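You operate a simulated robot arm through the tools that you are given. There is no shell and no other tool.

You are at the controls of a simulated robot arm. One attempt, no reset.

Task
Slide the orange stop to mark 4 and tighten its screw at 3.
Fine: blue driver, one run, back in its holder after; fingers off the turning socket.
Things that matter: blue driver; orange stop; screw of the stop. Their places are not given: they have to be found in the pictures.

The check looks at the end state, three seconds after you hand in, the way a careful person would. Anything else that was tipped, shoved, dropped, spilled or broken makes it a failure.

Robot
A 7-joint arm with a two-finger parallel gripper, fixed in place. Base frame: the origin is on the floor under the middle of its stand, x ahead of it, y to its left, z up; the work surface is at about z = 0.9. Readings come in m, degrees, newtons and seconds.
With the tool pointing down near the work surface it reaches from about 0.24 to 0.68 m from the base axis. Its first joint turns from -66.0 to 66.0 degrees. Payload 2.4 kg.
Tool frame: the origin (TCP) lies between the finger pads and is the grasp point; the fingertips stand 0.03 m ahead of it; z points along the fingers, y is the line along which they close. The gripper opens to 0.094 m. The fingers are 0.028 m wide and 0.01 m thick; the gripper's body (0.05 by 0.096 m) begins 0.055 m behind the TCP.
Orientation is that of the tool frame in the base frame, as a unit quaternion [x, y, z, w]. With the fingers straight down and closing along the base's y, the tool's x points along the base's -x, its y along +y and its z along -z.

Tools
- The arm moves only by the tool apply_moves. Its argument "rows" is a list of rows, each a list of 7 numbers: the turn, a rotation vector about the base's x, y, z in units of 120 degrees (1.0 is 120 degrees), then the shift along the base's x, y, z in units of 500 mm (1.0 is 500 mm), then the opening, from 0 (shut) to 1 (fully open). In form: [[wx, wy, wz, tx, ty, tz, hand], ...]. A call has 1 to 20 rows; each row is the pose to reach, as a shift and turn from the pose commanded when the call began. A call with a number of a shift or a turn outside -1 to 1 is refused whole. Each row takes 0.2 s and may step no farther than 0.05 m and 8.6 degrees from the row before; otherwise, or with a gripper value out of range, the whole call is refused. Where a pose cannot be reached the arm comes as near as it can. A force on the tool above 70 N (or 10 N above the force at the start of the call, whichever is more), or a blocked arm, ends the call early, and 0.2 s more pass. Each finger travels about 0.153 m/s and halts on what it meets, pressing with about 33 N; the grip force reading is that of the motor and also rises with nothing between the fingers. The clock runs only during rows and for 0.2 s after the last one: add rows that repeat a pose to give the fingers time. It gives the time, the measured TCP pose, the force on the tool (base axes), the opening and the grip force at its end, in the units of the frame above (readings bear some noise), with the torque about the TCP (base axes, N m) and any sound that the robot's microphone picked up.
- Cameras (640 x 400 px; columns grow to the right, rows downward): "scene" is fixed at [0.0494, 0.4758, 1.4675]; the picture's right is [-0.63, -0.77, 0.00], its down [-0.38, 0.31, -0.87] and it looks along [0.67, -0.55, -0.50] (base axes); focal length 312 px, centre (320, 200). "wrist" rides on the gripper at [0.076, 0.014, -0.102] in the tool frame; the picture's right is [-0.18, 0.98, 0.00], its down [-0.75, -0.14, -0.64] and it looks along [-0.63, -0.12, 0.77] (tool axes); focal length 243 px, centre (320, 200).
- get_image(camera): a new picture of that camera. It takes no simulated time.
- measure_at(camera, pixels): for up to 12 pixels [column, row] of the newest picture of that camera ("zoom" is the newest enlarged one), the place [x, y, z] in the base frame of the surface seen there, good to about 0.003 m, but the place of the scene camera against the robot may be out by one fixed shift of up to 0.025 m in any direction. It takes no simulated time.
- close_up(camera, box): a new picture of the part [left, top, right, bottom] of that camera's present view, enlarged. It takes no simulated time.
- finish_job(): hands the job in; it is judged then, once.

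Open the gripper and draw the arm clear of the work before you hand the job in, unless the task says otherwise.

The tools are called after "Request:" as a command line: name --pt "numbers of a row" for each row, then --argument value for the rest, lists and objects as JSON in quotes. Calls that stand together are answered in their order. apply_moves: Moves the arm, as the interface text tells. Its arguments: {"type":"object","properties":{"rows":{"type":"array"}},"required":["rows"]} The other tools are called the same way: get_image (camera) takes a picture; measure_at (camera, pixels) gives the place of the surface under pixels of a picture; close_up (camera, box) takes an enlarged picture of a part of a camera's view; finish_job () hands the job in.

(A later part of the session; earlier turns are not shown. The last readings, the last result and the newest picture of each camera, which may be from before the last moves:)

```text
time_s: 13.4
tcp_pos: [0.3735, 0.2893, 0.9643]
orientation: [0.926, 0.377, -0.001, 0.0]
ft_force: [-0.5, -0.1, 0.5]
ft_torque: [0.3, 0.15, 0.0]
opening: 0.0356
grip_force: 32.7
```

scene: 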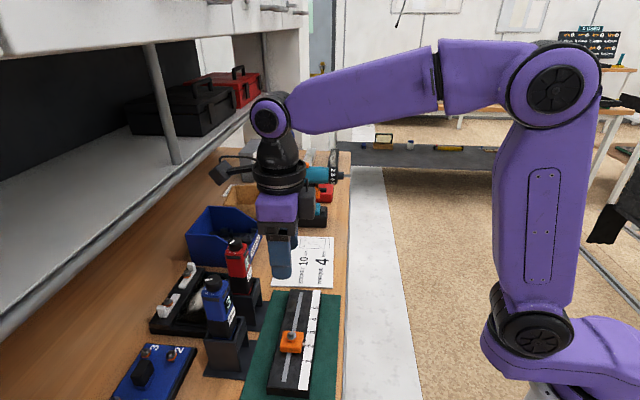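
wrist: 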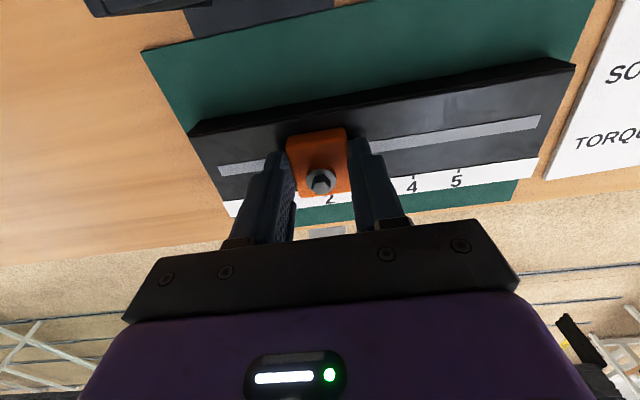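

The torque is gone; the rail runs at about −45.3°. I slide the stop 58 mm along it in small steps and then check against tick 4.

Request:
apply_moves --pt "0 0 0 0.014 -0.0141 0 0.3" --pt "0 0 0 0.0281 -0.0284 0 0.3" --pt "0 0 0 0.0422 -0.0426 0 0.3" --pt "0 0 0 0.0563 -0.0569 0 0.3" --pt "0 0 0 0.0704 -0.0711 0 0.3" --pt "0 0 0 0.0816 -0.0824 0 0.3" --pt "0 0 0 0.0816 -0.0824 0 0.3"

Request:
get_image --camera "wrist"

Request:
close_up --camera "scene" --box '[240, 280, 350, 360]'

```text
time_s: 15.0
tcp_pos: [0.414, 0.2482, 0.9629]
orientation: [0.925, 0.381, 0.0, 0.001]
ft_force: [-12.3, 8.3, 0.6]
ft_torque: [-0.73, -2.07, 1.28]
opening: 0.0354
grip_force: 33.4
```

```text
taken
```

wrist: 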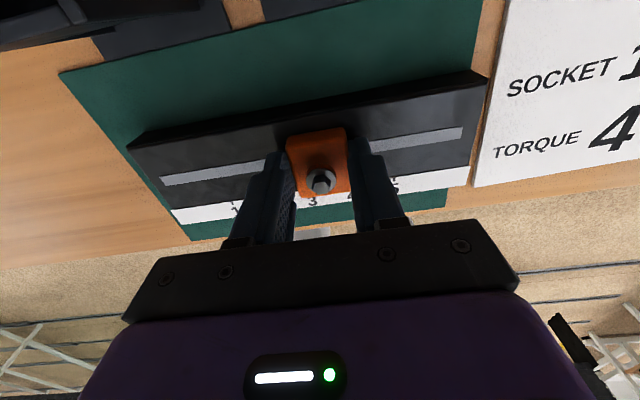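

```text
5.00 times, centred on (295, 320) of scene
```

zoom: 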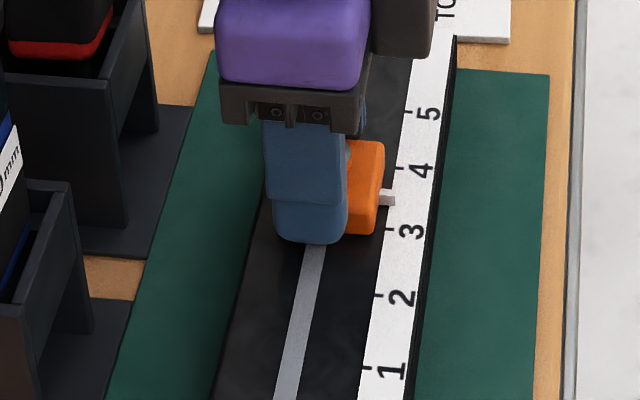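

The stop reads only about 3.5: the rail itself seems to have been dragged along (tick 1 moved from (303.8,360.8) to (304,353.6) in the scene while the mat stayed). I stop and measure the rail as it now lies.

Request:
get_image --camera "scene"

Request:
close_up --camera "scene" --box '[190, 280, 350, 380]'

Request:
close_up --camera "wrist" --box '[120, 60, 500, 250]'

Request:
measure_at --camera "wrist" --pixels '[[236, 209], [312, 194], [165, 180], [458, 132], [395, 184], [320, 183], [300, 190], [288, 147], [345, 135], [175, 213], [470, 165], [130, 150]]'

```text
taken
```

scene: 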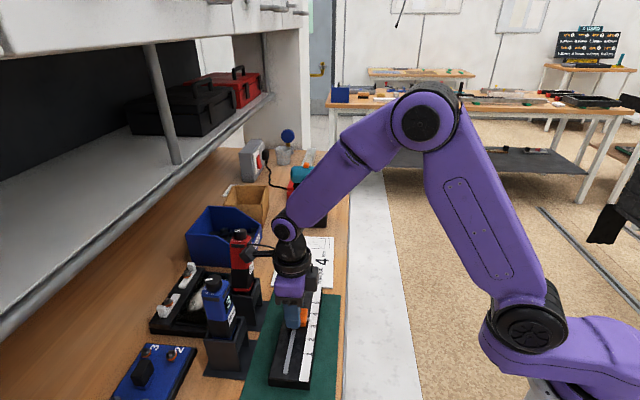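

```text
4.00 times, centred on (270, 330) of scene
```

zoom: 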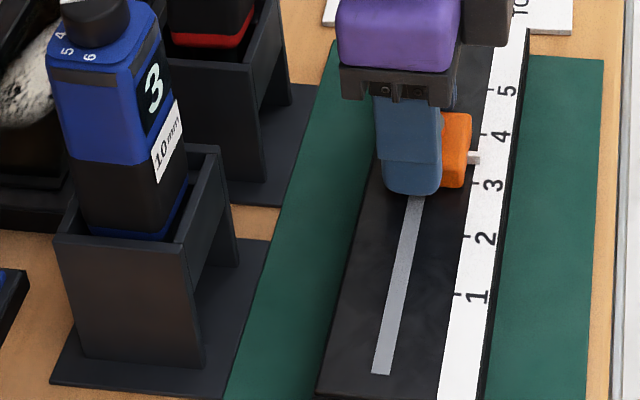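

```text
1.68 times, centred on (310, 155) of wrist
```

zoom: 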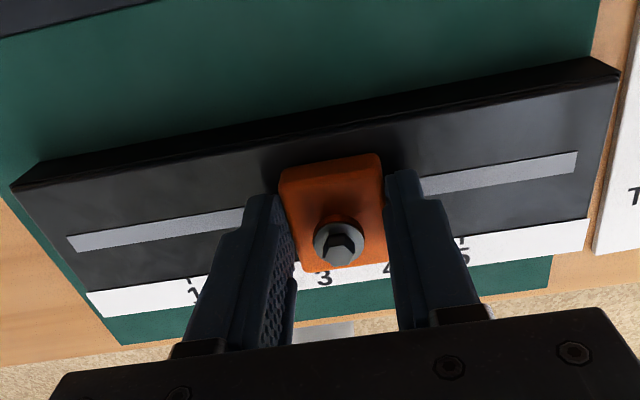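

```text
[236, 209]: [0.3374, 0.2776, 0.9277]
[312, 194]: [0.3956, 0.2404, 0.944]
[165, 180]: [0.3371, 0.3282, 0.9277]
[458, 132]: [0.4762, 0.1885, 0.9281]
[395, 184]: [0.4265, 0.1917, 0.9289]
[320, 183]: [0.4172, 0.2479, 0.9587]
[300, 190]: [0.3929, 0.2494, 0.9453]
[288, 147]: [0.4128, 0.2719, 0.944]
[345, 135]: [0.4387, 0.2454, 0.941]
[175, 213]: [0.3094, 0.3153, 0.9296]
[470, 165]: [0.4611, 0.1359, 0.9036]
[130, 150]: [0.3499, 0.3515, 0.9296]
```

The rail shifted about 11 mm along with the stop, with 1.3 N·m of twist jamming the stop in its slot. I open the fingers just a little (to ~41 mm), so that the block is loose between them, and look again.

Request:
apply_moves --pt "0 0 0 0 0 0 0.44" --pt "0 0 0 0 0 0 0.44" --pt "0 0 0 0 0 0 0.44"

Request:
get_image --camera "wrist"

Request:
close_up --camera "wrist" --box '[256, 110, 416, 210]'

Request:
close_up --camera "scene" --box '[240, 280, 350, 360]'

```text
time_s: 15.8
tcp_pos: [0.4137, 0.2507, 0.9655]
orientation: [0.925, 0.379, 0.0, 0.001]
ft_force: [-11.5, 15.3, 1.9]
ft_torque: [-1.7, -1.42, 1.86]
opening: 0.0413
grip_force: 0.0
```

```text
taken
```

wrist: 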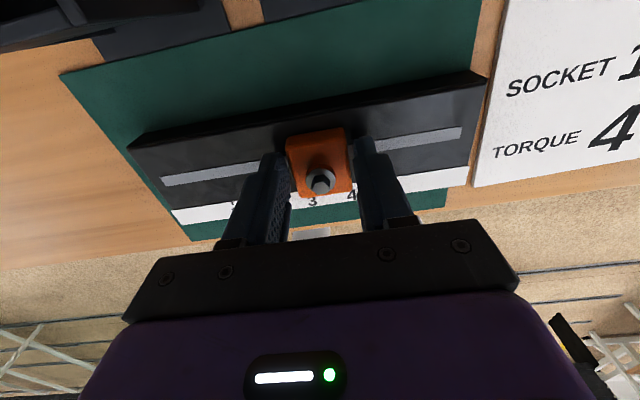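

```text
4.00 times, centred on (336, 160) of wrist
```

zoom: 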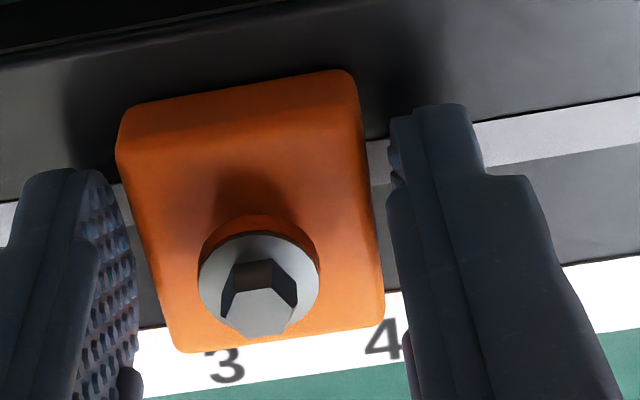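

```text
5.00 times, centred on (295, 320) of scene
```

zoom: 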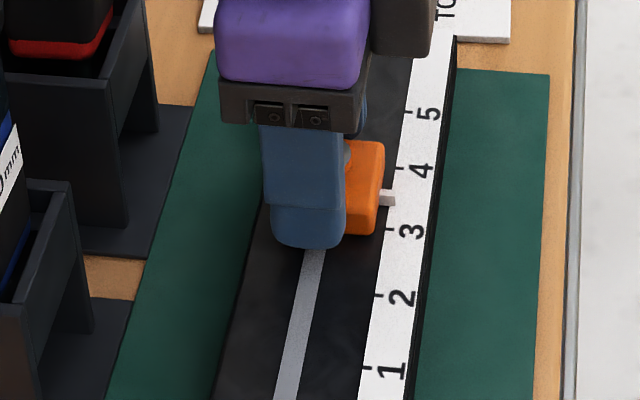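

Even with the block free there is ~19 N on the tool, so something else touches: the camera housing on the gripper seems to lean on the red driver near (250,252) in the scene. I look closely there before moving.

Request:
close_up --camera "scene" --box '[190, 200, 350, 300]'

Request:
close_up --camera "wrist" --box '[0, 0, 320, 100]'

Request:
measure_at --camera "scene" --pixels '[[240, 233], [238, 245], [215, 288], [235, 262], [245, 275], [255, 300], [250, 252], [262, 252], [303, 353], [230, 345]]'

```text
4.00 times, centred on (270, 250) of scene
```

zoom: 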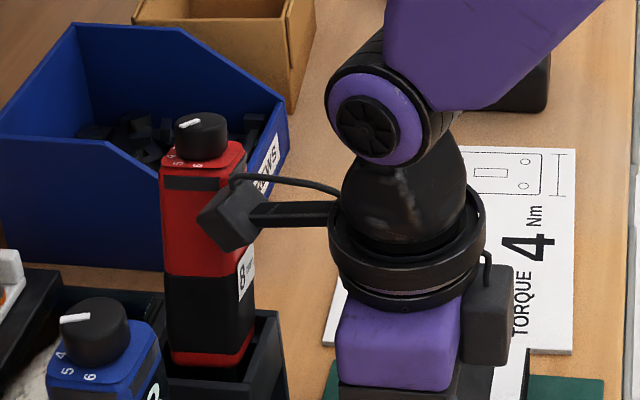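

```text
2.00 times, centred on (160, 50) of wrist
```

zoom: 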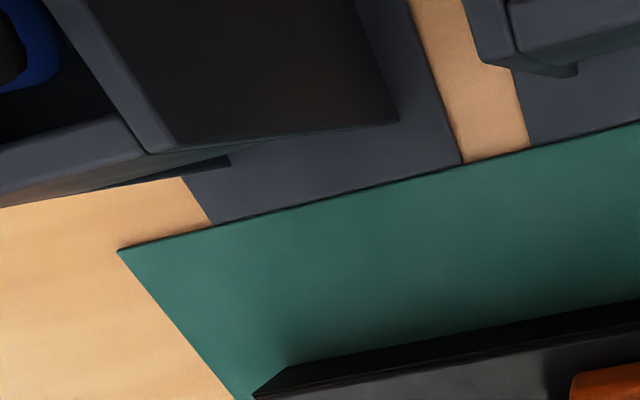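

```text
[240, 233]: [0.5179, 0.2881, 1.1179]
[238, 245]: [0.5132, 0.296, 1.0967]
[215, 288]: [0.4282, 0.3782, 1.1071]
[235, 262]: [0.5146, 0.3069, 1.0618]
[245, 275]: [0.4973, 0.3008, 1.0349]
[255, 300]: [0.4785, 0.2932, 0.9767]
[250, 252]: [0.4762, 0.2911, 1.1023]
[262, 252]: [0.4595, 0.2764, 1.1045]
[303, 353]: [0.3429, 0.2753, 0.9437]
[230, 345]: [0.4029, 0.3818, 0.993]
```

The camera box pushes the red driver's near side along the rail direction (19 N), tilting it in its holder. I back straight off against the slide direction, slowly, so that the red driver can settle upright again.

Request:
apply_moves --pt "0 0 0 -0.003 0.003 0 0.44" --pt "0 0 0 -0.006 0.006 0 0.44" --pt "0 0 0 -0.009 0.009 0 0.44" --pt "0 0 0 -0.012 0.012 0 0.44" --pt "0 0 0 -0.015 0.015 0 0.44" --pt "0 0 0 -0.018 0.018 0 0.44"

Request:
close_up --camera "scene" --box '[190, 220, 350, 320]'

Request:
close_up --camera "scene" --box '[240, 280, 350, 360]'

```text
time_s: 17.2
tcp_pos: [0.4062, 0.2554, 0.9633]
orientation: [0.926, 0.377, 0.0, 0.001]
ft_force: [0.6, -0.6, -0.2]
ft_torque: [-0.03, -0.02, 0.05]
opening: 0.0417
grip_force: 0.3
```

```text
4.00 times, centred on (270, 270) of scene
```

zoom: 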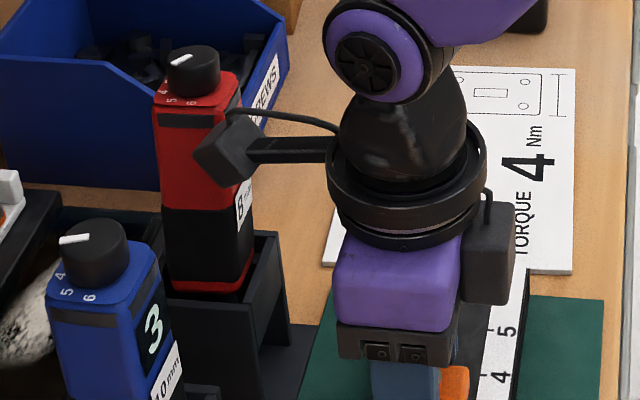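

```text
5.00 times, centred on (295, 320) of scene
```

zoom: 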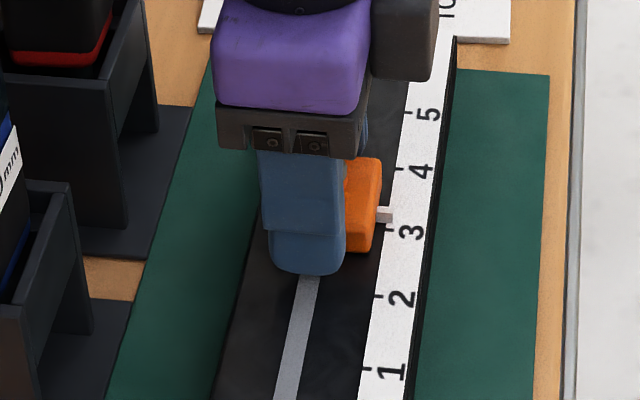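

The force is gone, but the red driver still leans a bit (its knob is at (238.8,237.5) instead of (235,243.8)). I back off another 12 mm to be clear of it, then rise.

Request:
apply_moves --pt "0 0 0 -0.004 0.004 0 0.44" --pt "0 0 0 -0.008 0.008 0 0.44" --pt "0 0 0 -0.012 0.012 0 0.44" --pt "0 0 0 -0.017 0.017 0 0.44" --pt "0 0 0 -0.017 0.017 0 0.5" --pt "0 0 0 -0.017 0.017 0.0 0.6"

Request:
close_up --camera "scene" --box '[190, 220, 350, 320]'

```text
time_s: 18.6
tcp_pos: [0.396, 0.2642, 0.9653]
orientation: [0.926, 0.376, 0.0, 0.001]
ft_force: [0.1, 1.1, 0.0]
ft_torque: [-0.07, -0.03, 0.03]
opening: 0.0563
grip_force: 0.2
```

```text
4.00 times, centred on (270, 270) of scene
```

zoom: 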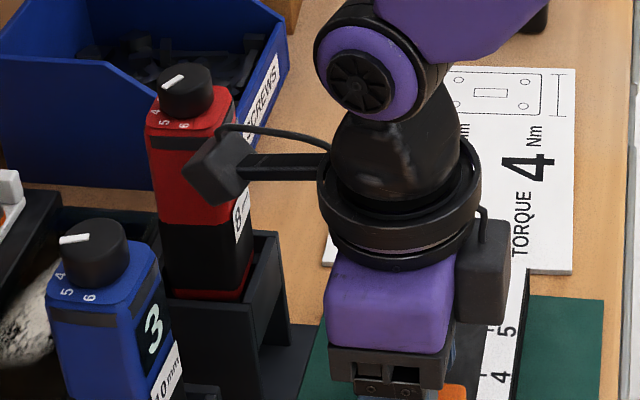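

The red driver is swinging back (knob now at (236.2,243)). I back off 6 mm more within the slack and then rise well clear, moving away from the drivers.

Request:
apply_moves --pt "0 0 0 -0.0042 0.0042 0 0.6" --pt "0 0 0 -0.0085 0.0085 0 0.6" --pt "0 0 0 -0.0085 0.0085 0.04 0.6" --pt "0 0 0 -0.0085 0.0085 0.1 0.6" --pt "0 0 0 -0.03 0.0 0.18 0.6" --pt "0 0 0 -0.06 -0.02 0.26 0.6" --pt "0 0 0 -0.09 -0.05 0.34 0.6" --pt "0 0 0 -0.1 -0.08 0.42 0.6"

Request:
get_image --camera "scene"

Request:
close_up --camera "scene" --box '[190, 230, 286, 290]'

Request:
close_up --camera "scene" --box '[190, 280, 350, 380]'

Request:
get_image --camera "wrist"

```text
time_s: 20.4
tcp_pos: [0.3472, 0.2251, 1.1756]
orientation: [0.926, 0.378, -0.001, 0.0]
ft_force: [-0.3, -0.1, -0.7]
ft_torque: [0.02, 0.02, 0.01]
opening: 0.0565
grip_force: 0.1
```

```text
taken
```

scene: 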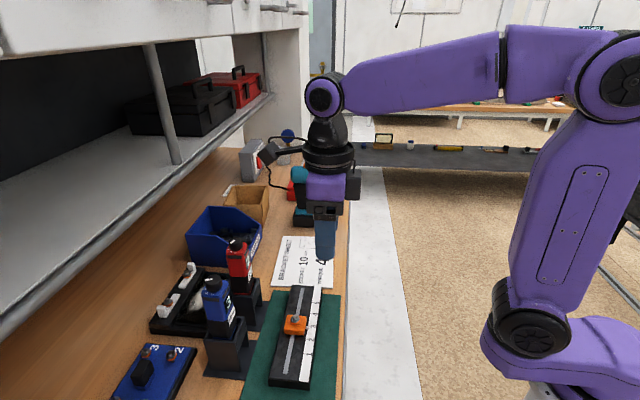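

```text
6.67 times, centred on (238, 260) of scene
```

zoom: 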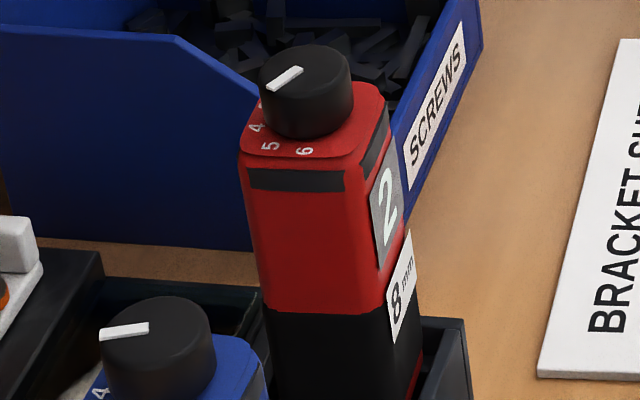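

```text
4.00 times, centred on (270, 330) of scene
```

zoom: 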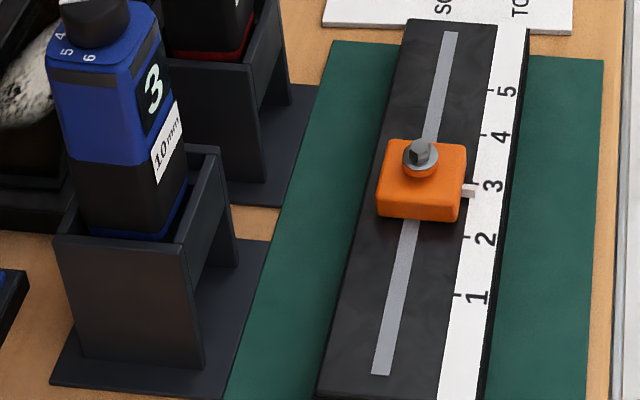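

```text
taken
```

wrist: 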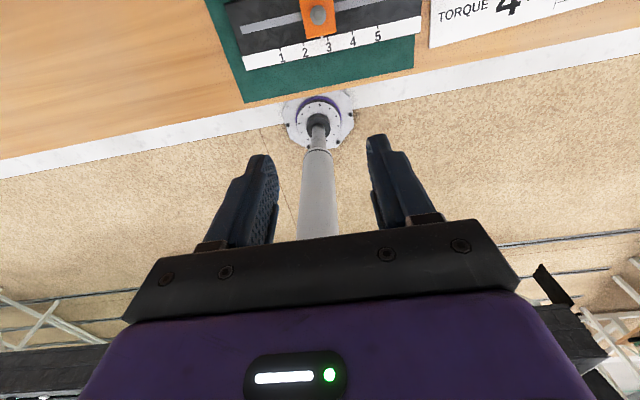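

The red driver is back upright in its holder (within ~1 mm in view), and the stop now reads about 3. I measure the ticks to see how far the rail moved.

Request:
close_up --camera "wrist" --box '[224, 0, 448, 110]'

Request:
measure_at --camera "wrist" --pixels '[[281, 56], [305, 49], [352, 39], [376, 35], [243, 26], [247, 68], [419, 33], [383, 2], [322, 39], [414, 67], [431, 46], [243, 102]]'

```text
2.86 times, centred on (336, 55) of wrist
```

zoom: 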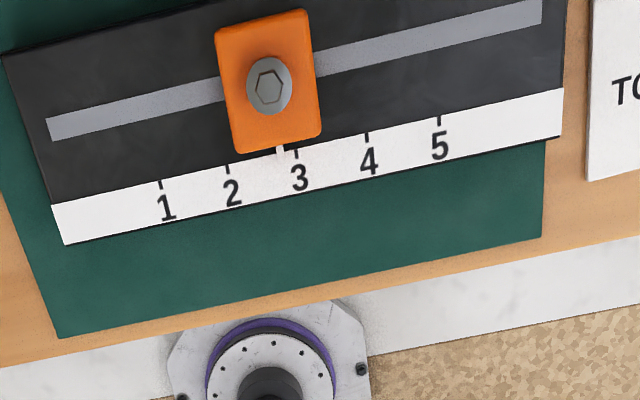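

```text
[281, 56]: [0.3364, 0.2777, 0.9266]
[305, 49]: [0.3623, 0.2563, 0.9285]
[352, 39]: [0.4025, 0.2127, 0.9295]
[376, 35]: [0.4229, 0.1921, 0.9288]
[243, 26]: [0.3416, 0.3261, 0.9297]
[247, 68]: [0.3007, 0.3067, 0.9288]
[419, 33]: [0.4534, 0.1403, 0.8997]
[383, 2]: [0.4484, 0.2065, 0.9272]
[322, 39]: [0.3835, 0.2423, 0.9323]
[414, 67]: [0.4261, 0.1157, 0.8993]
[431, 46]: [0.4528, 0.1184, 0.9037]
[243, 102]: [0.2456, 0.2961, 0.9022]
```

The rail shifted about 13 mm along its own line; backing the stop off slowly did not move it, so the drag came from the jammed, faster pull. I turn the tool back +90° (camera then trails away from the drivers), close the fingers and go behind the stop to push it gently.

Request:
apply_moves --pt "0 0 0.0685 0 0 0 0.4" --pt "0 0 0.137 0 0 0 0.2" --pt "0 0 0.2055 0 0 0 0" --pt "0 0 0.274 0 0.01 0 0" --pt "0 0 0.3425 0.003 0.03 0 0" --pt "0 0 0.411 0.008 0.05 0 0" --pt "0 0 0.4795 0.013 0.07 0 0" --pt "0 0 0.548 0.018 0.09 0 0" --pt "0 0 0.6165 0.023 0.11 0 0" --pt "0 0 0.685 0.028 0.13 0 0" --pt "0 0 0.7533 0.0328 0.1428 0 0" --pt "0 0 0.7533 0.0328 0.1428 0 0"

Request:
get_image --camera "wrist"

Request:
get_image --camera "scene"

```text
time_s: 23.0
tcp_pos: [0.3638, 0.2959, 1.1769]
orientation: [0.384, 0.923, 0.001, 0.001]
ft_force: [0.2, 0.4, -0.4]
ft_torque: [0.01, -0.01, -0.02]
opening: 0.0
grip_force: 32.9
```

```text
taken
```

wrist: 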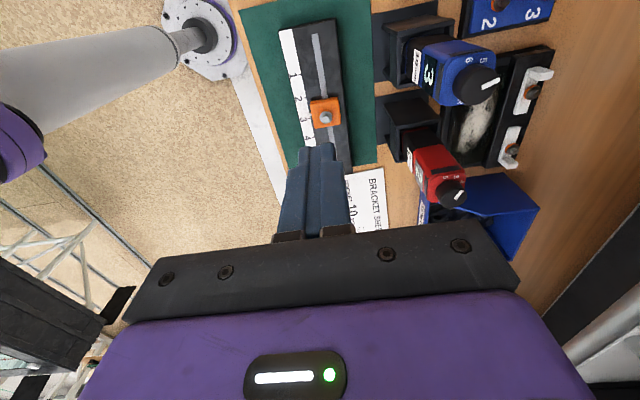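

```text
taken
```

scene: 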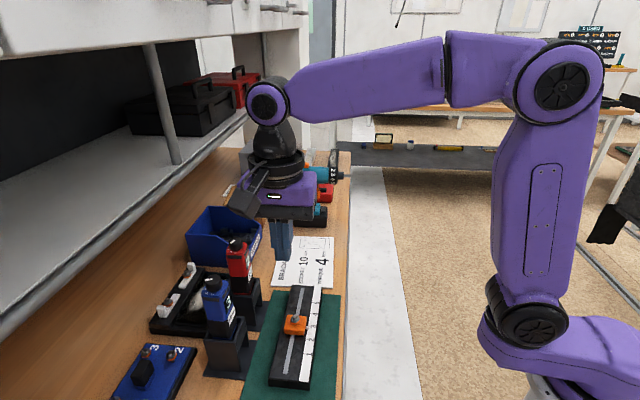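

Now the rail, stop and both drivers are in view; the fingers are shut. I zoom on the rail to measure stop and ticks afresh.

Request:
close_up --camera "wrist" --box '[256, 10, 416, 110]'

Request:
close_up --camera "wrist" --box '[272, 70, 368, 150]'

```text
4.00 times, centred on (336, 60) of wrist
```

zoom: 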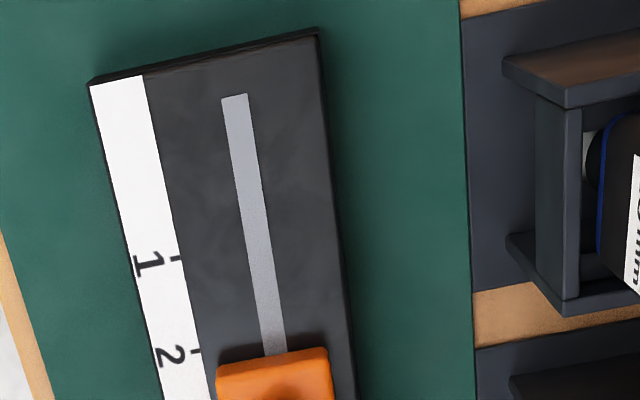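

```text
5.00 times, centred on (320, 110) of wrist
```

zoom: 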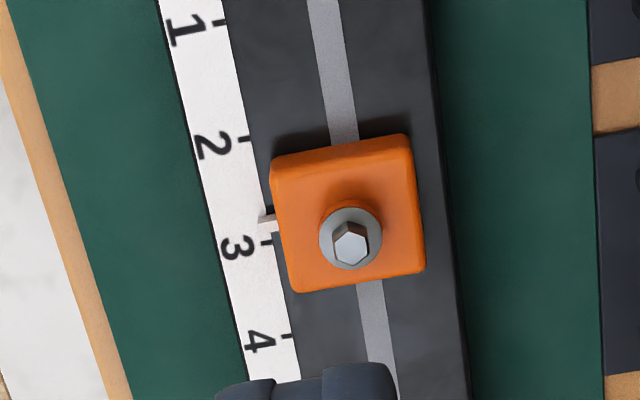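

Request:
measure_at --camera "zoom" --pixels '[[218, 22], [244, 138], [266, 242], [288, 336], [266, 217], [350, 242], [275, 165], [405, 142], [422, 270], [296, 288], [325, 30], [378, 330]]'

Request:
measure_at --camera "wrist" --pixels '[[278, 31], [315, 18], [312, 35], [348, 160], [290, 30], [333, 19]]'

```text
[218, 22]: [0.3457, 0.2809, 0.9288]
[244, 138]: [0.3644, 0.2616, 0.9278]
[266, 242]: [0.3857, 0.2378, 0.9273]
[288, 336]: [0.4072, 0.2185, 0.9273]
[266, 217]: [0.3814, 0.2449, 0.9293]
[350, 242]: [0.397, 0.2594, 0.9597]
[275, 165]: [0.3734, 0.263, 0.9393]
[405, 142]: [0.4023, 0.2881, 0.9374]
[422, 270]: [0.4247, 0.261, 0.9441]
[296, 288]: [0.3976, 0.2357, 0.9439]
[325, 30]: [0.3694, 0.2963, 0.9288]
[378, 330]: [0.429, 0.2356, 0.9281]
```

```text
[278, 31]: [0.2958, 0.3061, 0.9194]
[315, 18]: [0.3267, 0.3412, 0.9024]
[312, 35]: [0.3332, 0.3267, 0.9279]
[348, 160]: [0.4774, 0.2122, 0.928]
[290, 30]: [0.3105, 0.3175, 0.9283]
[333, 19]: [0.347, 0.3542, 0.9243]
```

The stop reads 2.76 and needs ~37 mm along +u. I descend behind it (tips ~4 mm above the rail) and check before pushing.

Request:
apply_moves --pt "0 0 0 0 0.0012 -0.09 0" --pt "0 0 0 0 0.0012 -0.18 0" --pt "0 0 0 0 0.0012 -0.27 0" --pt "0 0 0 0 0.0012 -0.35 0" --pt "0 0 0 0 0.0012 -0.41 0" --pt "0 0 0 0 0.0012 -0.428 0" --pt "0 0 0 0 0.0012 -0.428 0"

Request:
get_image --camera "wrist"

Request:
close_up --camera "scene" --box '[190, 270, 350, 370]'

```text
time_s: 24.6
tcp_pos: [0.3634, 0.2965, 0.9628]
orientation: [0.385, 0.923, 0.001, 0.0]
ft_force: [0.1, -0.6, 0.2]
ft_torque: [0.02, -0.01, 0.0]
opening: 0.0
grip_force: 32.8
```

```text
taken
```

wrist: 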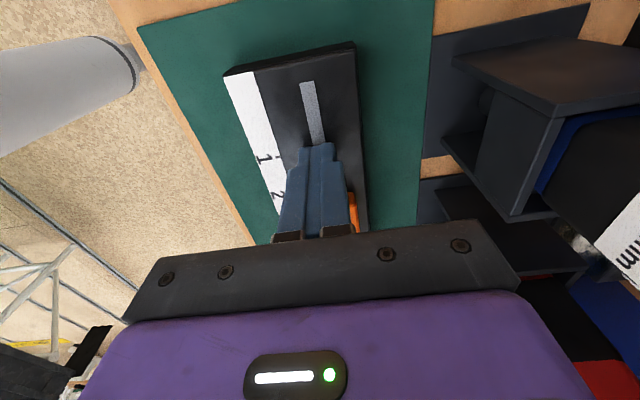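

```text
4.00 times, centred on (270, 320) of scene
```

zoom: 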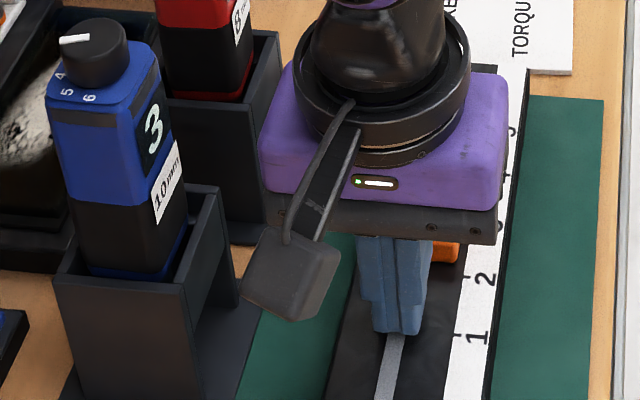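

The shut fingers stand behind the stop and the camera box is clear of both drivers. I push gently along the rail, 45 mm in small steps, short of the goal.

Request:
apply_moves --pt "0 0 0 0.00563 -0.00569 0 0" --pt "0 0 0 0.01126 -0.01138 0 0" --pt "0 0 0 0.01688 -0.01706 0 0" --pt "0 0 0 0.0197 -0.01991 0 0" --pt "0 0 0 0.02251 -0.02275 0 0" --pt "0 0 0 0.02533 -0.0256 0 0" --pt "0 0 0 0.02884 -0.02915 0 0" --pt "0 0 0 0.03236 -0.03271 0 0" --pt "0 0 0 0.03588 -0.03626 0 0" --pt "0 0 0 0.0394 -0.03982 0 0" --pt "0 0 0 0.04291 -0.04337 0 0" --pt "0 0 0 0.04643 -0.04693 0 0" --pt "0 0 0 0.04995 -0.05048 0 0" --pt "0 0 0 0.05347 -0.05404 0 0" --pt "0 0 0 0.05698 -0.05759 0 0" --pt "0 0 0 0.0605 -0.06115 0 0" --pt "0 0 0 0.06332 -0.06399 0 0" --pt "0 0 0 0.06332 -0.06399 0 0"

Request:
close_up --camera "scene" --box '[190, 280, 350, 380]'

Request:
get_image --camera "wrist"

```text
time_s: 28.4
tcp_pos: [0.3945, 0.2643, 0.9599]
orientation: [0.385, 0.923, 0.0, 0.001]
ft_force: [-0.3, 0.6, 0.5]
ft_torque: [-0.05, 0.02, -0.02]
opening: 0.0
grip_force: 32.7
```

```text
4.00 times, centred on (270, 330) of scene
```

zoom: 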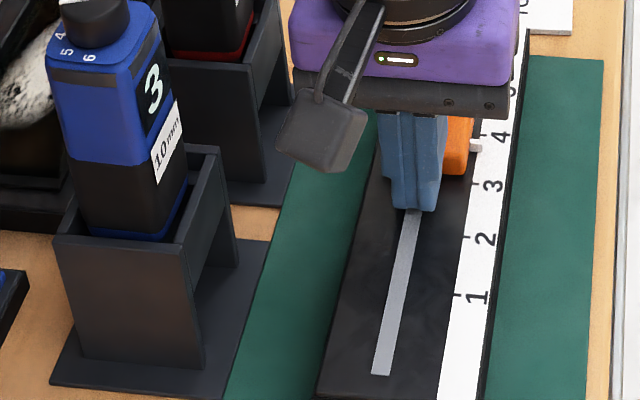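

```text
taken
```

wrist: 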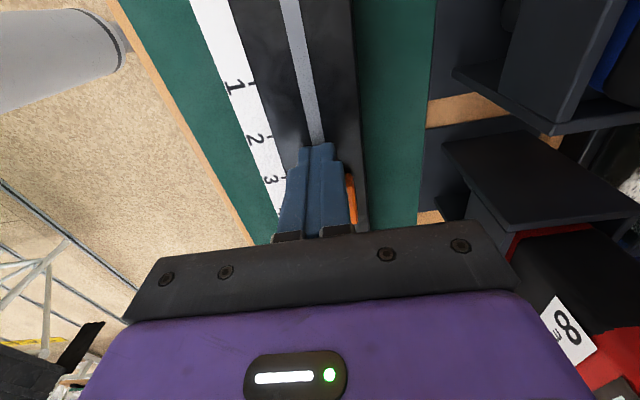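

The rail did not move this time, and the stop now reads ~3.75. I zoom to see the pointer against tick 4.

Request:
close_up --camera "scene" --box '[290, 300, 338, 330]'

Request:
measure_at --camera "zoom" --pixels '[[320, 200]]'

```text
13.33 times, centred on (314, 315) of scene
```

zoom: 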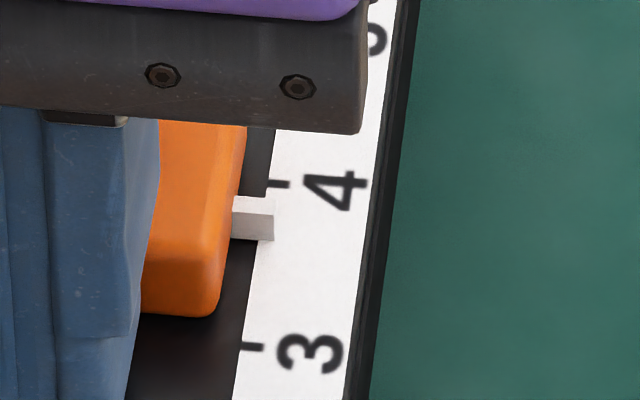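

```text
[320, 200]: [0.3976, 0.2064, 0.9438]
```

Allowing for the pointer bar's height, its foot is ~9 mm short of tick 4. I push 7.5 mm more, slowly.

Request:
apply_moves --pt "0 0 0 0.00281 -0.00284 0 0" --pt "0 0 0 0.00563 -0.00569 0 0" --pt "0 0 0 0.00844 -0.00853 0 0" --pt "0 0 0 0.01055 -0.01066 0 0" --pt "0 0 0 0.01055 -0.01066 0 0"

Request:
close_up --camera "scene" --box '[290, 300, 338, 330]'

Request:
close_up --camera "scene" --box '[190, 280, 350, 380]'

```text
time_s: 29.6
tcp_pos: [0.4016, 0.258, 0.9618]
orientation: [0.385, 0.923, 0.001, 0.0]
ft_force: [0.9, -0.6, -0.2]
ft_torque: [0.0, 0.0, 0.0]
opening: 0.0
grip_force: 32.9
```

```text
13.33 times, centred on (314, 315) of scene
```

zoom: 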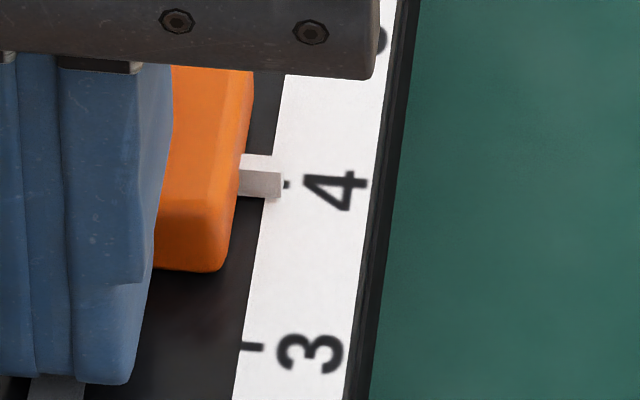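

```text
4.00 times, centred on (270, 330) of scene
```

zoom: 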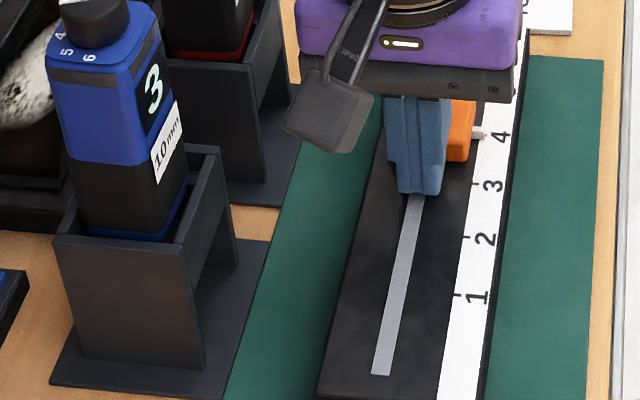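

The bar's foot is now about 1 mm short of tick 4. I push 0.8 mm more, then back off and rise to view it from straight above.

Request:
apply_moves --pt "0 0 0 0.0006 -0.0006 0 0" --pt "0 0 0 0.0011 -0.0011 0 0" --pt "0 0 0 0.0011 -0.0011 0 0" --pt "0 0 0 -0.007 0.007 0 0" --pt "0 0 0 -0.02 0.02 0 0" --pt "0 0 0 -0.02 0.02 0.08 0" --pt "0 0 0 -0.02 0.02 0.16 0" --pt "0 0 0 -0.02 0.02 0.24 0" --pt "0 0 0 -0.04 0.03 0.32 0" --pt "0 0 0 -0.06 0.04 0.38 0"

Request:
get_image --camera "wrist"

Request:
close_up --camera "scene" --box '[290, 300, 338, 330]'

```text
time_s: 31.8
tcp_pos: [0.3685, 0.2799, 1.1499]
orientation: [0.385, 0.923, -0.001, 0.0]
ft_force: [-1.3, -0.2, 0.5]
ft_torque: [0.04, 0.01, -0.01]
opening: 0.0
grip_force: 32.7
```

```text
taken
```

wrist: 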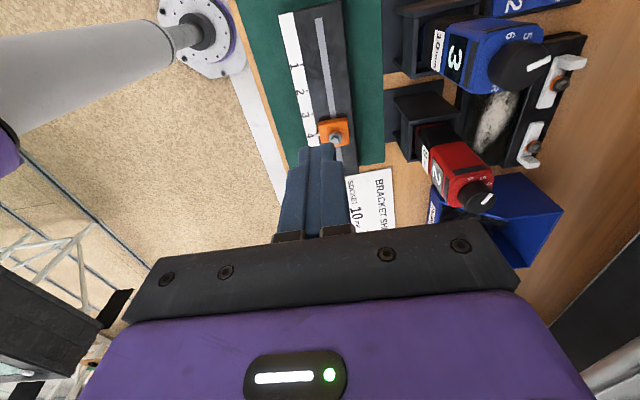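

```text
13.33 times, centred on (314, 315) of scene
```

zoom: 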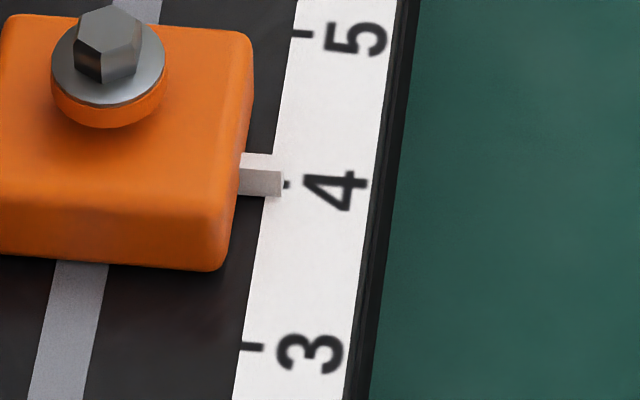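

Request:
close_up --camera "wrist" --box '[296, 115, 344, 145]'

Request:
close_up --camera "wrist" --box '[280, 50, 376, 150]'

```text
13.33 times, centred on (320, 130) of wrist
```

zoom: 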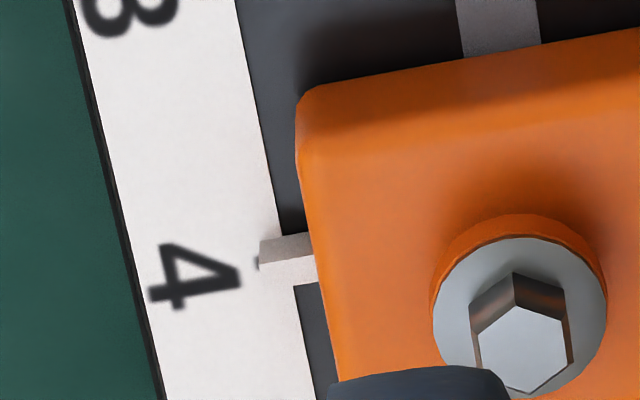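

```text
4.00 times, centred on (328, 100) of wrist
```

zoom: 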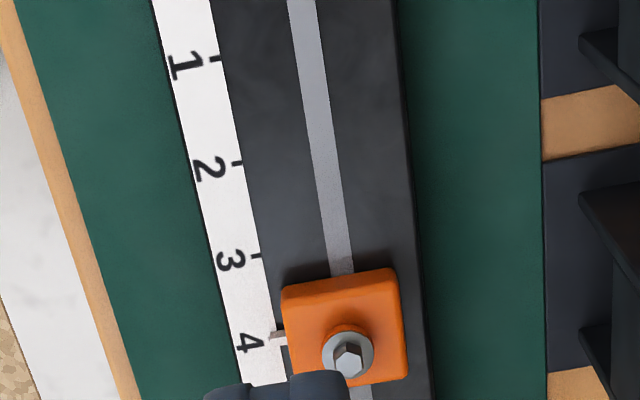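

From above the bar's middle is still ~0.9 mm short of tick 4 (the last tiny push did not take up the gap). I go back down behind the stop and push ~1 mm farther.

Request:
apply_moves --pt "0 0 0 0.02 -0.01 -0.06 0" --pt "0 0 0 0.04 -0.02 -0.14 0" --pt "0 0 0 0.04 -0.02 -0.22 0" --pt "0 0 0 0.04 -0.02 -0.3 0" --pt "0 0 0 0.04 -0.02 -0.36 0" --pt "0 0 0 0.04 -0.02 -0.38 0" --pt "0 0 0 0.046 -0.026 -0.38 0" --pt "0 0 0 0.052 -0.032 -0.38 0" --pt "0 0 0 0.056 -0.036 -0.38 0" --pt "0 0 0 0.059 -0.039 -0.38 0" --pt "0 0 0 0.061 -0.041 -0.38 0" --pt "0 0 0 0.0622 -0.0422 -0.38 0" --pt "0 0 0 0.0628 -0.0428 -0.38 0" --pt "0 0 0 0.0628 -0.0428 -0.38 0"

Request:
close_up --camera "scene" --box '[290, 300, 338, 330]'

```text
time_s: 34.8
tcp_pos: [0.402, 0.259, 0.9604]
orientation: [0.385, 0.923, 0.001, 0.0]
ft_force: [-0.7, 0.3, -0.1]
ft_torque: [0.04, 0.0, 0.01]
opening: 0.0
grip_force: 33.2
```

```text
13.33 times, centred on (314, 315) of scene
```

zoom: 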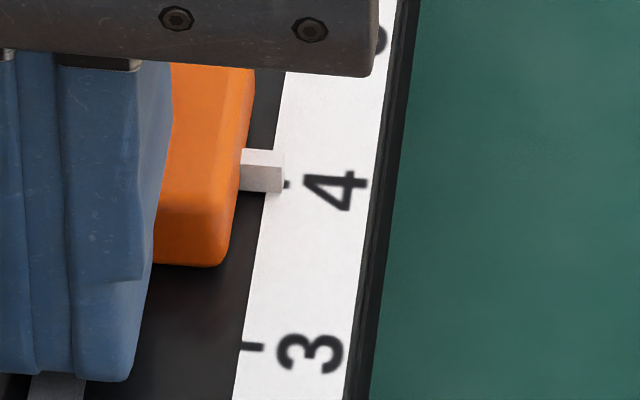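

The pointer bar now sits on tick 4 (foot at y≈184, tick at 184) and the rail stayed put. I back off, rise, and go above the blue driver with the tool turned +2° and the gripper open.

Request:
apply_moves --pt "0 0 0 -0.007 0.007 0 0" --pt "0 0 0 -0.02 0.02 0 0" --pt "0 0 0 -0.02 0.02 0.08 0" --pt "0 0 0 -0.02 0.02 0.16 0" --pt "0 0 0 -0.02 0.02 0.24 0.2" --pt "0 0 0 -0.02 0.03 0.32 0.5" --pt "0 0 0 -0.02 0.06 0.39 0.8" --pt "0 0 0.005 0.0 0.12 0.39 0.8" --pt "0 0 0.01 0.03 0.18 0.39 0.8" --pt "0 0 0.018 0.07 0.24 0.39 0.8" --pt "0 0 0.018 0.07 0.24 0.39 0.8"

Request:
get_image --camera "wrist"

Request:
close_up --camera "scene" --box '[190, 280, 350, 380]'

```text
time_s: 37.2
tcp_pos: [0.4358, 0.3791, 1.1584]
orientation: [0.367, 0.93, 0.0, 0.0]
ft_force: [0.0, -0.1, -0.3]
ft_torque: [0.0, 0.0, -0.01]
opening: 0.0755
grip_force: 0.0
```

```text
taken
```

wrist: 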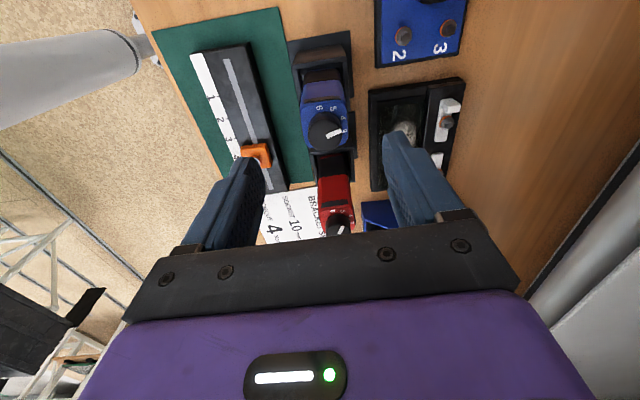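

```text
4.00 times, centred on (270, 330) of scene
```

zoom: 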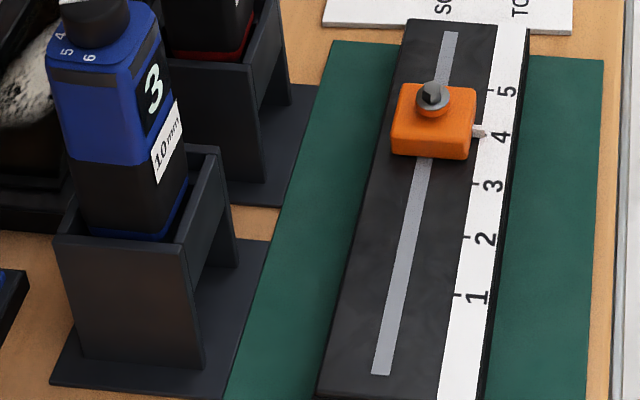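

The stop stands at mark 4 and the display reads 3. I zoom on the driver's top to centre the grip (tool axis should be at about (320,139) at knob height).

Request:
close_up --camera "wrist" --box '[280, 90, 376, 150]'

Request:
measure_at --camera "zoom" --pixels '[[305, 285], [195, 270], [415, 270], [150, 150], [450, 100], [470, 300], [165, 300], [300, 30]]'

```text
6.67 times, centred on (328, 120) of wrist
```

zoom: 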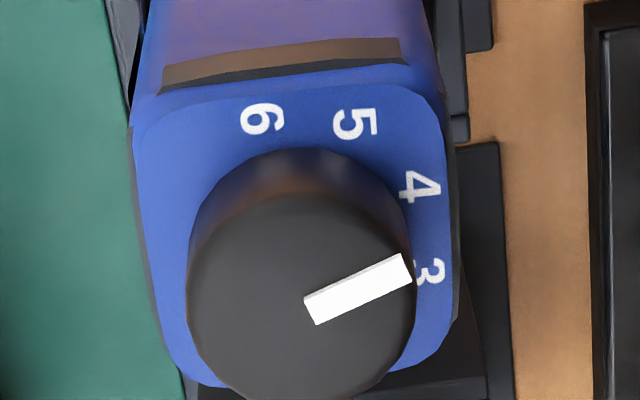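

```text
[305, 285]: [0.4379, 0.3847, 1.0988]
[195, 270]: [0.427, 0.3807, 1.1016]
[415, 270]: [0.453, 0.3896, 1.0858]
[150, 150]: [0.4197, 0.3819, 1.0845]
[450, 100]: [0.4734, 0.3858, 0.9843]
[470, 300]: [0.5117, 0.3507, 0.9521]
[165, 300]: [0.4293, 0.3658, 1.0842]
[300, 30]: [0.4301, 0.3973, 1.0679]
```

The knob's top centre is at (325,134), about 4–5 mm from the tool axis. I shift accordingly and descend with the fingers open to TCP z ≈ 1.054 around the blue body.

Request:
apply_moves --pt "0 0 0 0.0016 0.01 0 0.8" --pt "0 0 0 0.0016 0.01 -0.06 0.8" --pt "0 0 0 0.0016 0.01 -0.12 0.8" --pt "0 0 0 0.0016 0.01 -0.17 0.8" --pt "0 0 0 0.0016 0.01 -0.207 0.8" --pt "0 0 0 0.0016 0.01 -0.207 0.8"

Request:
get_image --camera "wrist"

Request:
close_up --camera "scene" --box '[160, 230, 288, 330]'

```text
time_s: 38.6
tcp_pos: [0.4372, 0.3842, 1.0549]
orientation: [0.367, 0.93, 0.0, -0.001]
ft_force: [0.1, 0.2, 0.7]
ft_torque: [0.02, -0.01, -0.02]
opening: 0.0754
grip_force: 0.0
```

```text
taken
```

wrist: 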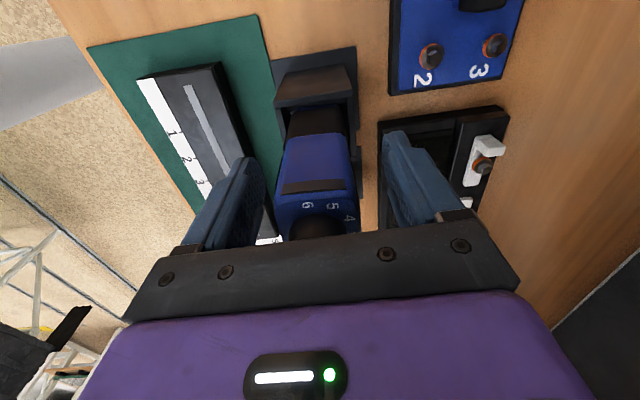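

```text
4.00 times, centred on (224, 280) of scene
```

zoom: 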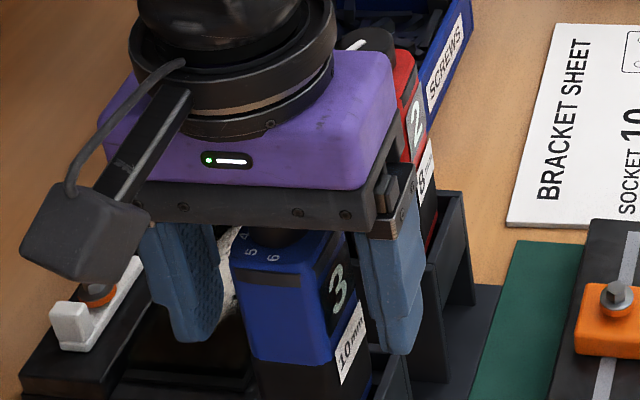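

The driver's body is centred between the fingers and the knob clears the palm. I close on the body.

Request:
apply_moves --pt "0 0 0 0 0 0 0.65" --pt "0 0 0 0 0 0 0.55" --pt "0 0 0 0 0 0 0.48" --pt "0 0 0 0 0 0 0.42" --pt "0 0 0 0 0 0 0.3" --pt "0 0 0 0 0 0 0.2" --pt "0 0 0 0 0 0 0.2"

Request:
get_image --camera "wrist"

Request:
close_up --camera "scene" --box '[160, 230, 288, 330]'

```text
time_s: 40.2
tcp_pos: [0.4378, 0.3842, 1.0536]
orientation: [0.367, 0.93, 0.0, 0.001]
ft_force: [-3.5, -4.1, 2.2]
ft_torque: [-0.25, 0.16, -0.04]
opening: 0.0414
grip_force: 33.0
```

```text
taken
```

wrist: 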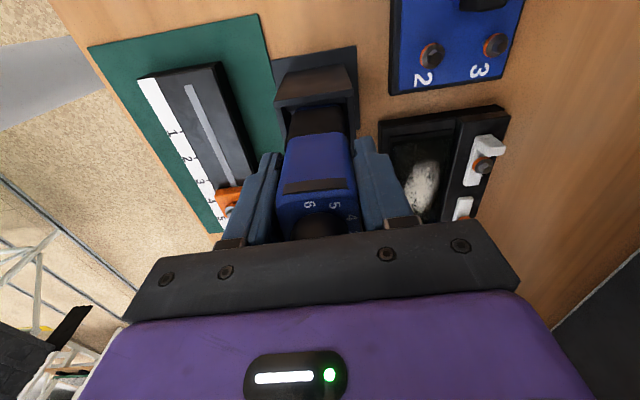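

```text
4.00 times, centred on (224, 280) of scene
```

zoom: 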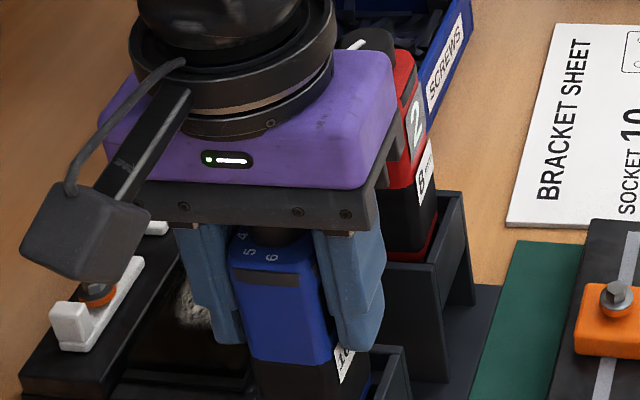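

Gripped at 41.4 mm with only ~5 N side force. I lift the driver straight up 30 mm first, then check.

Request:
apply_moves --pt "0 0 0 0 0 0.015 0.2" --pt "0 0 0 0 0 0.03 0.2" --pt "0 0 0 0 0 0.045 0.2" --pt "0 0 0 0 0 0.06 0.2" --pt "0 0 0 0 0 0.06 0.2"

Request:
close_up --camera "scene" --box '[160, 230, 320, 370]'

```text
time_s: 41.4
tcp_pos: [0.4382, 0.3843, 1.0825]
orientation: [0.368, 0.93, 0.0, 0.0]
ft_force: [-0.5, 0.8, -4.6]
ft_torque: [0.0, -0.01, 0.0]
opening: 0.0412
grip_force: 33.0
```

```text
2.86 times, centred on (240, 300) of scene
```

zoom: 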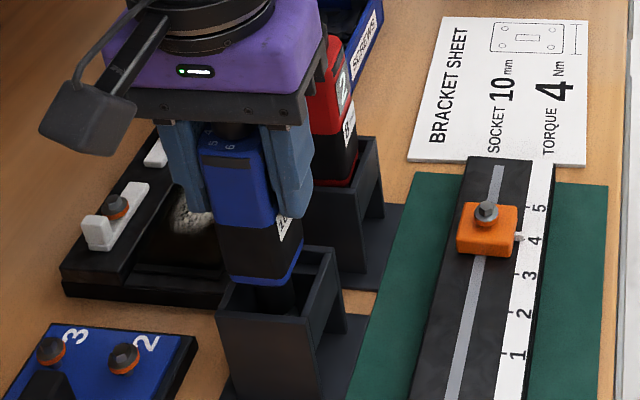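

The driver comes up cleanly (weight ~4.7 N), a black socket shaft showing below its collar. I lift another 45 mm.

Request:
apply_moves --pt "0 0 0 0 0 0.02 0.2" --pt "0 0 0 0 0 0.04 0.2" --pt "0 0 0 0 0 0.06 0.2" --pt "0 0 0 0 0 0.08 0.2" --pt "0 0 0 0 0 0.09 0.2" --pt "0 0 0 0 0 0.09 0.2"

Request:
close_up --camera "scene" --box '[160, 210, 320, 350]'

Request:
get_image --camera "scene"

Request:
get_image --camera "wrist"

```text
time_s: 42.8
tcp_pos: [0.4357, 0.3843, 1.1276]
orientation: [0.367, 0.93, 0.0, 0.0]
ft_force: [-0.6, -0.2, -4.3]
ft_torque: [-0.01, 0.0, -0.02]
opening: 0.0408
grip_force: 33.2
```

```text
2.86 times, centred on (240, 280) of scene
```

zoom: 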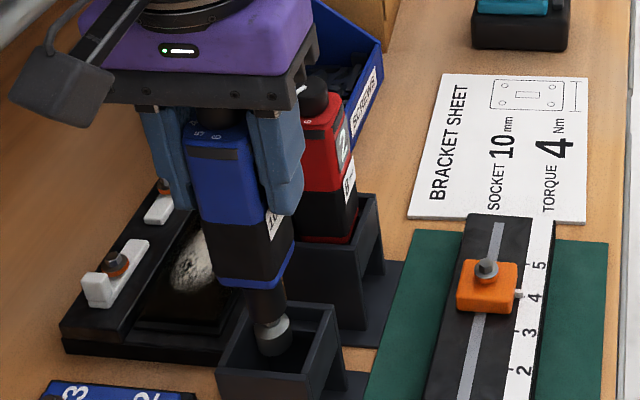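

```text
taken
```

scene: 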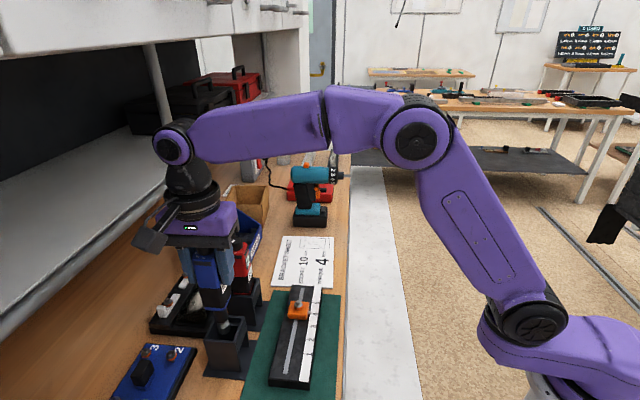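

```text
taken
```

wrist: 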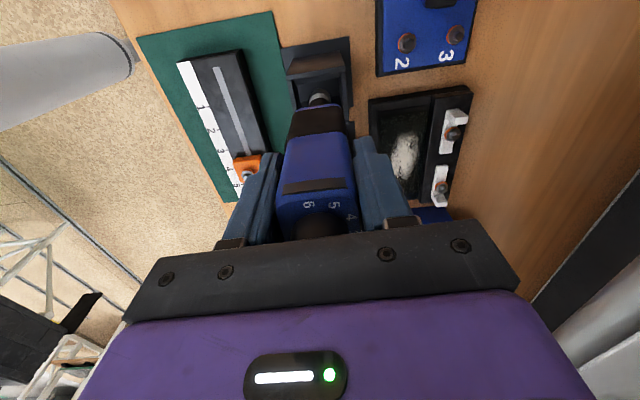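

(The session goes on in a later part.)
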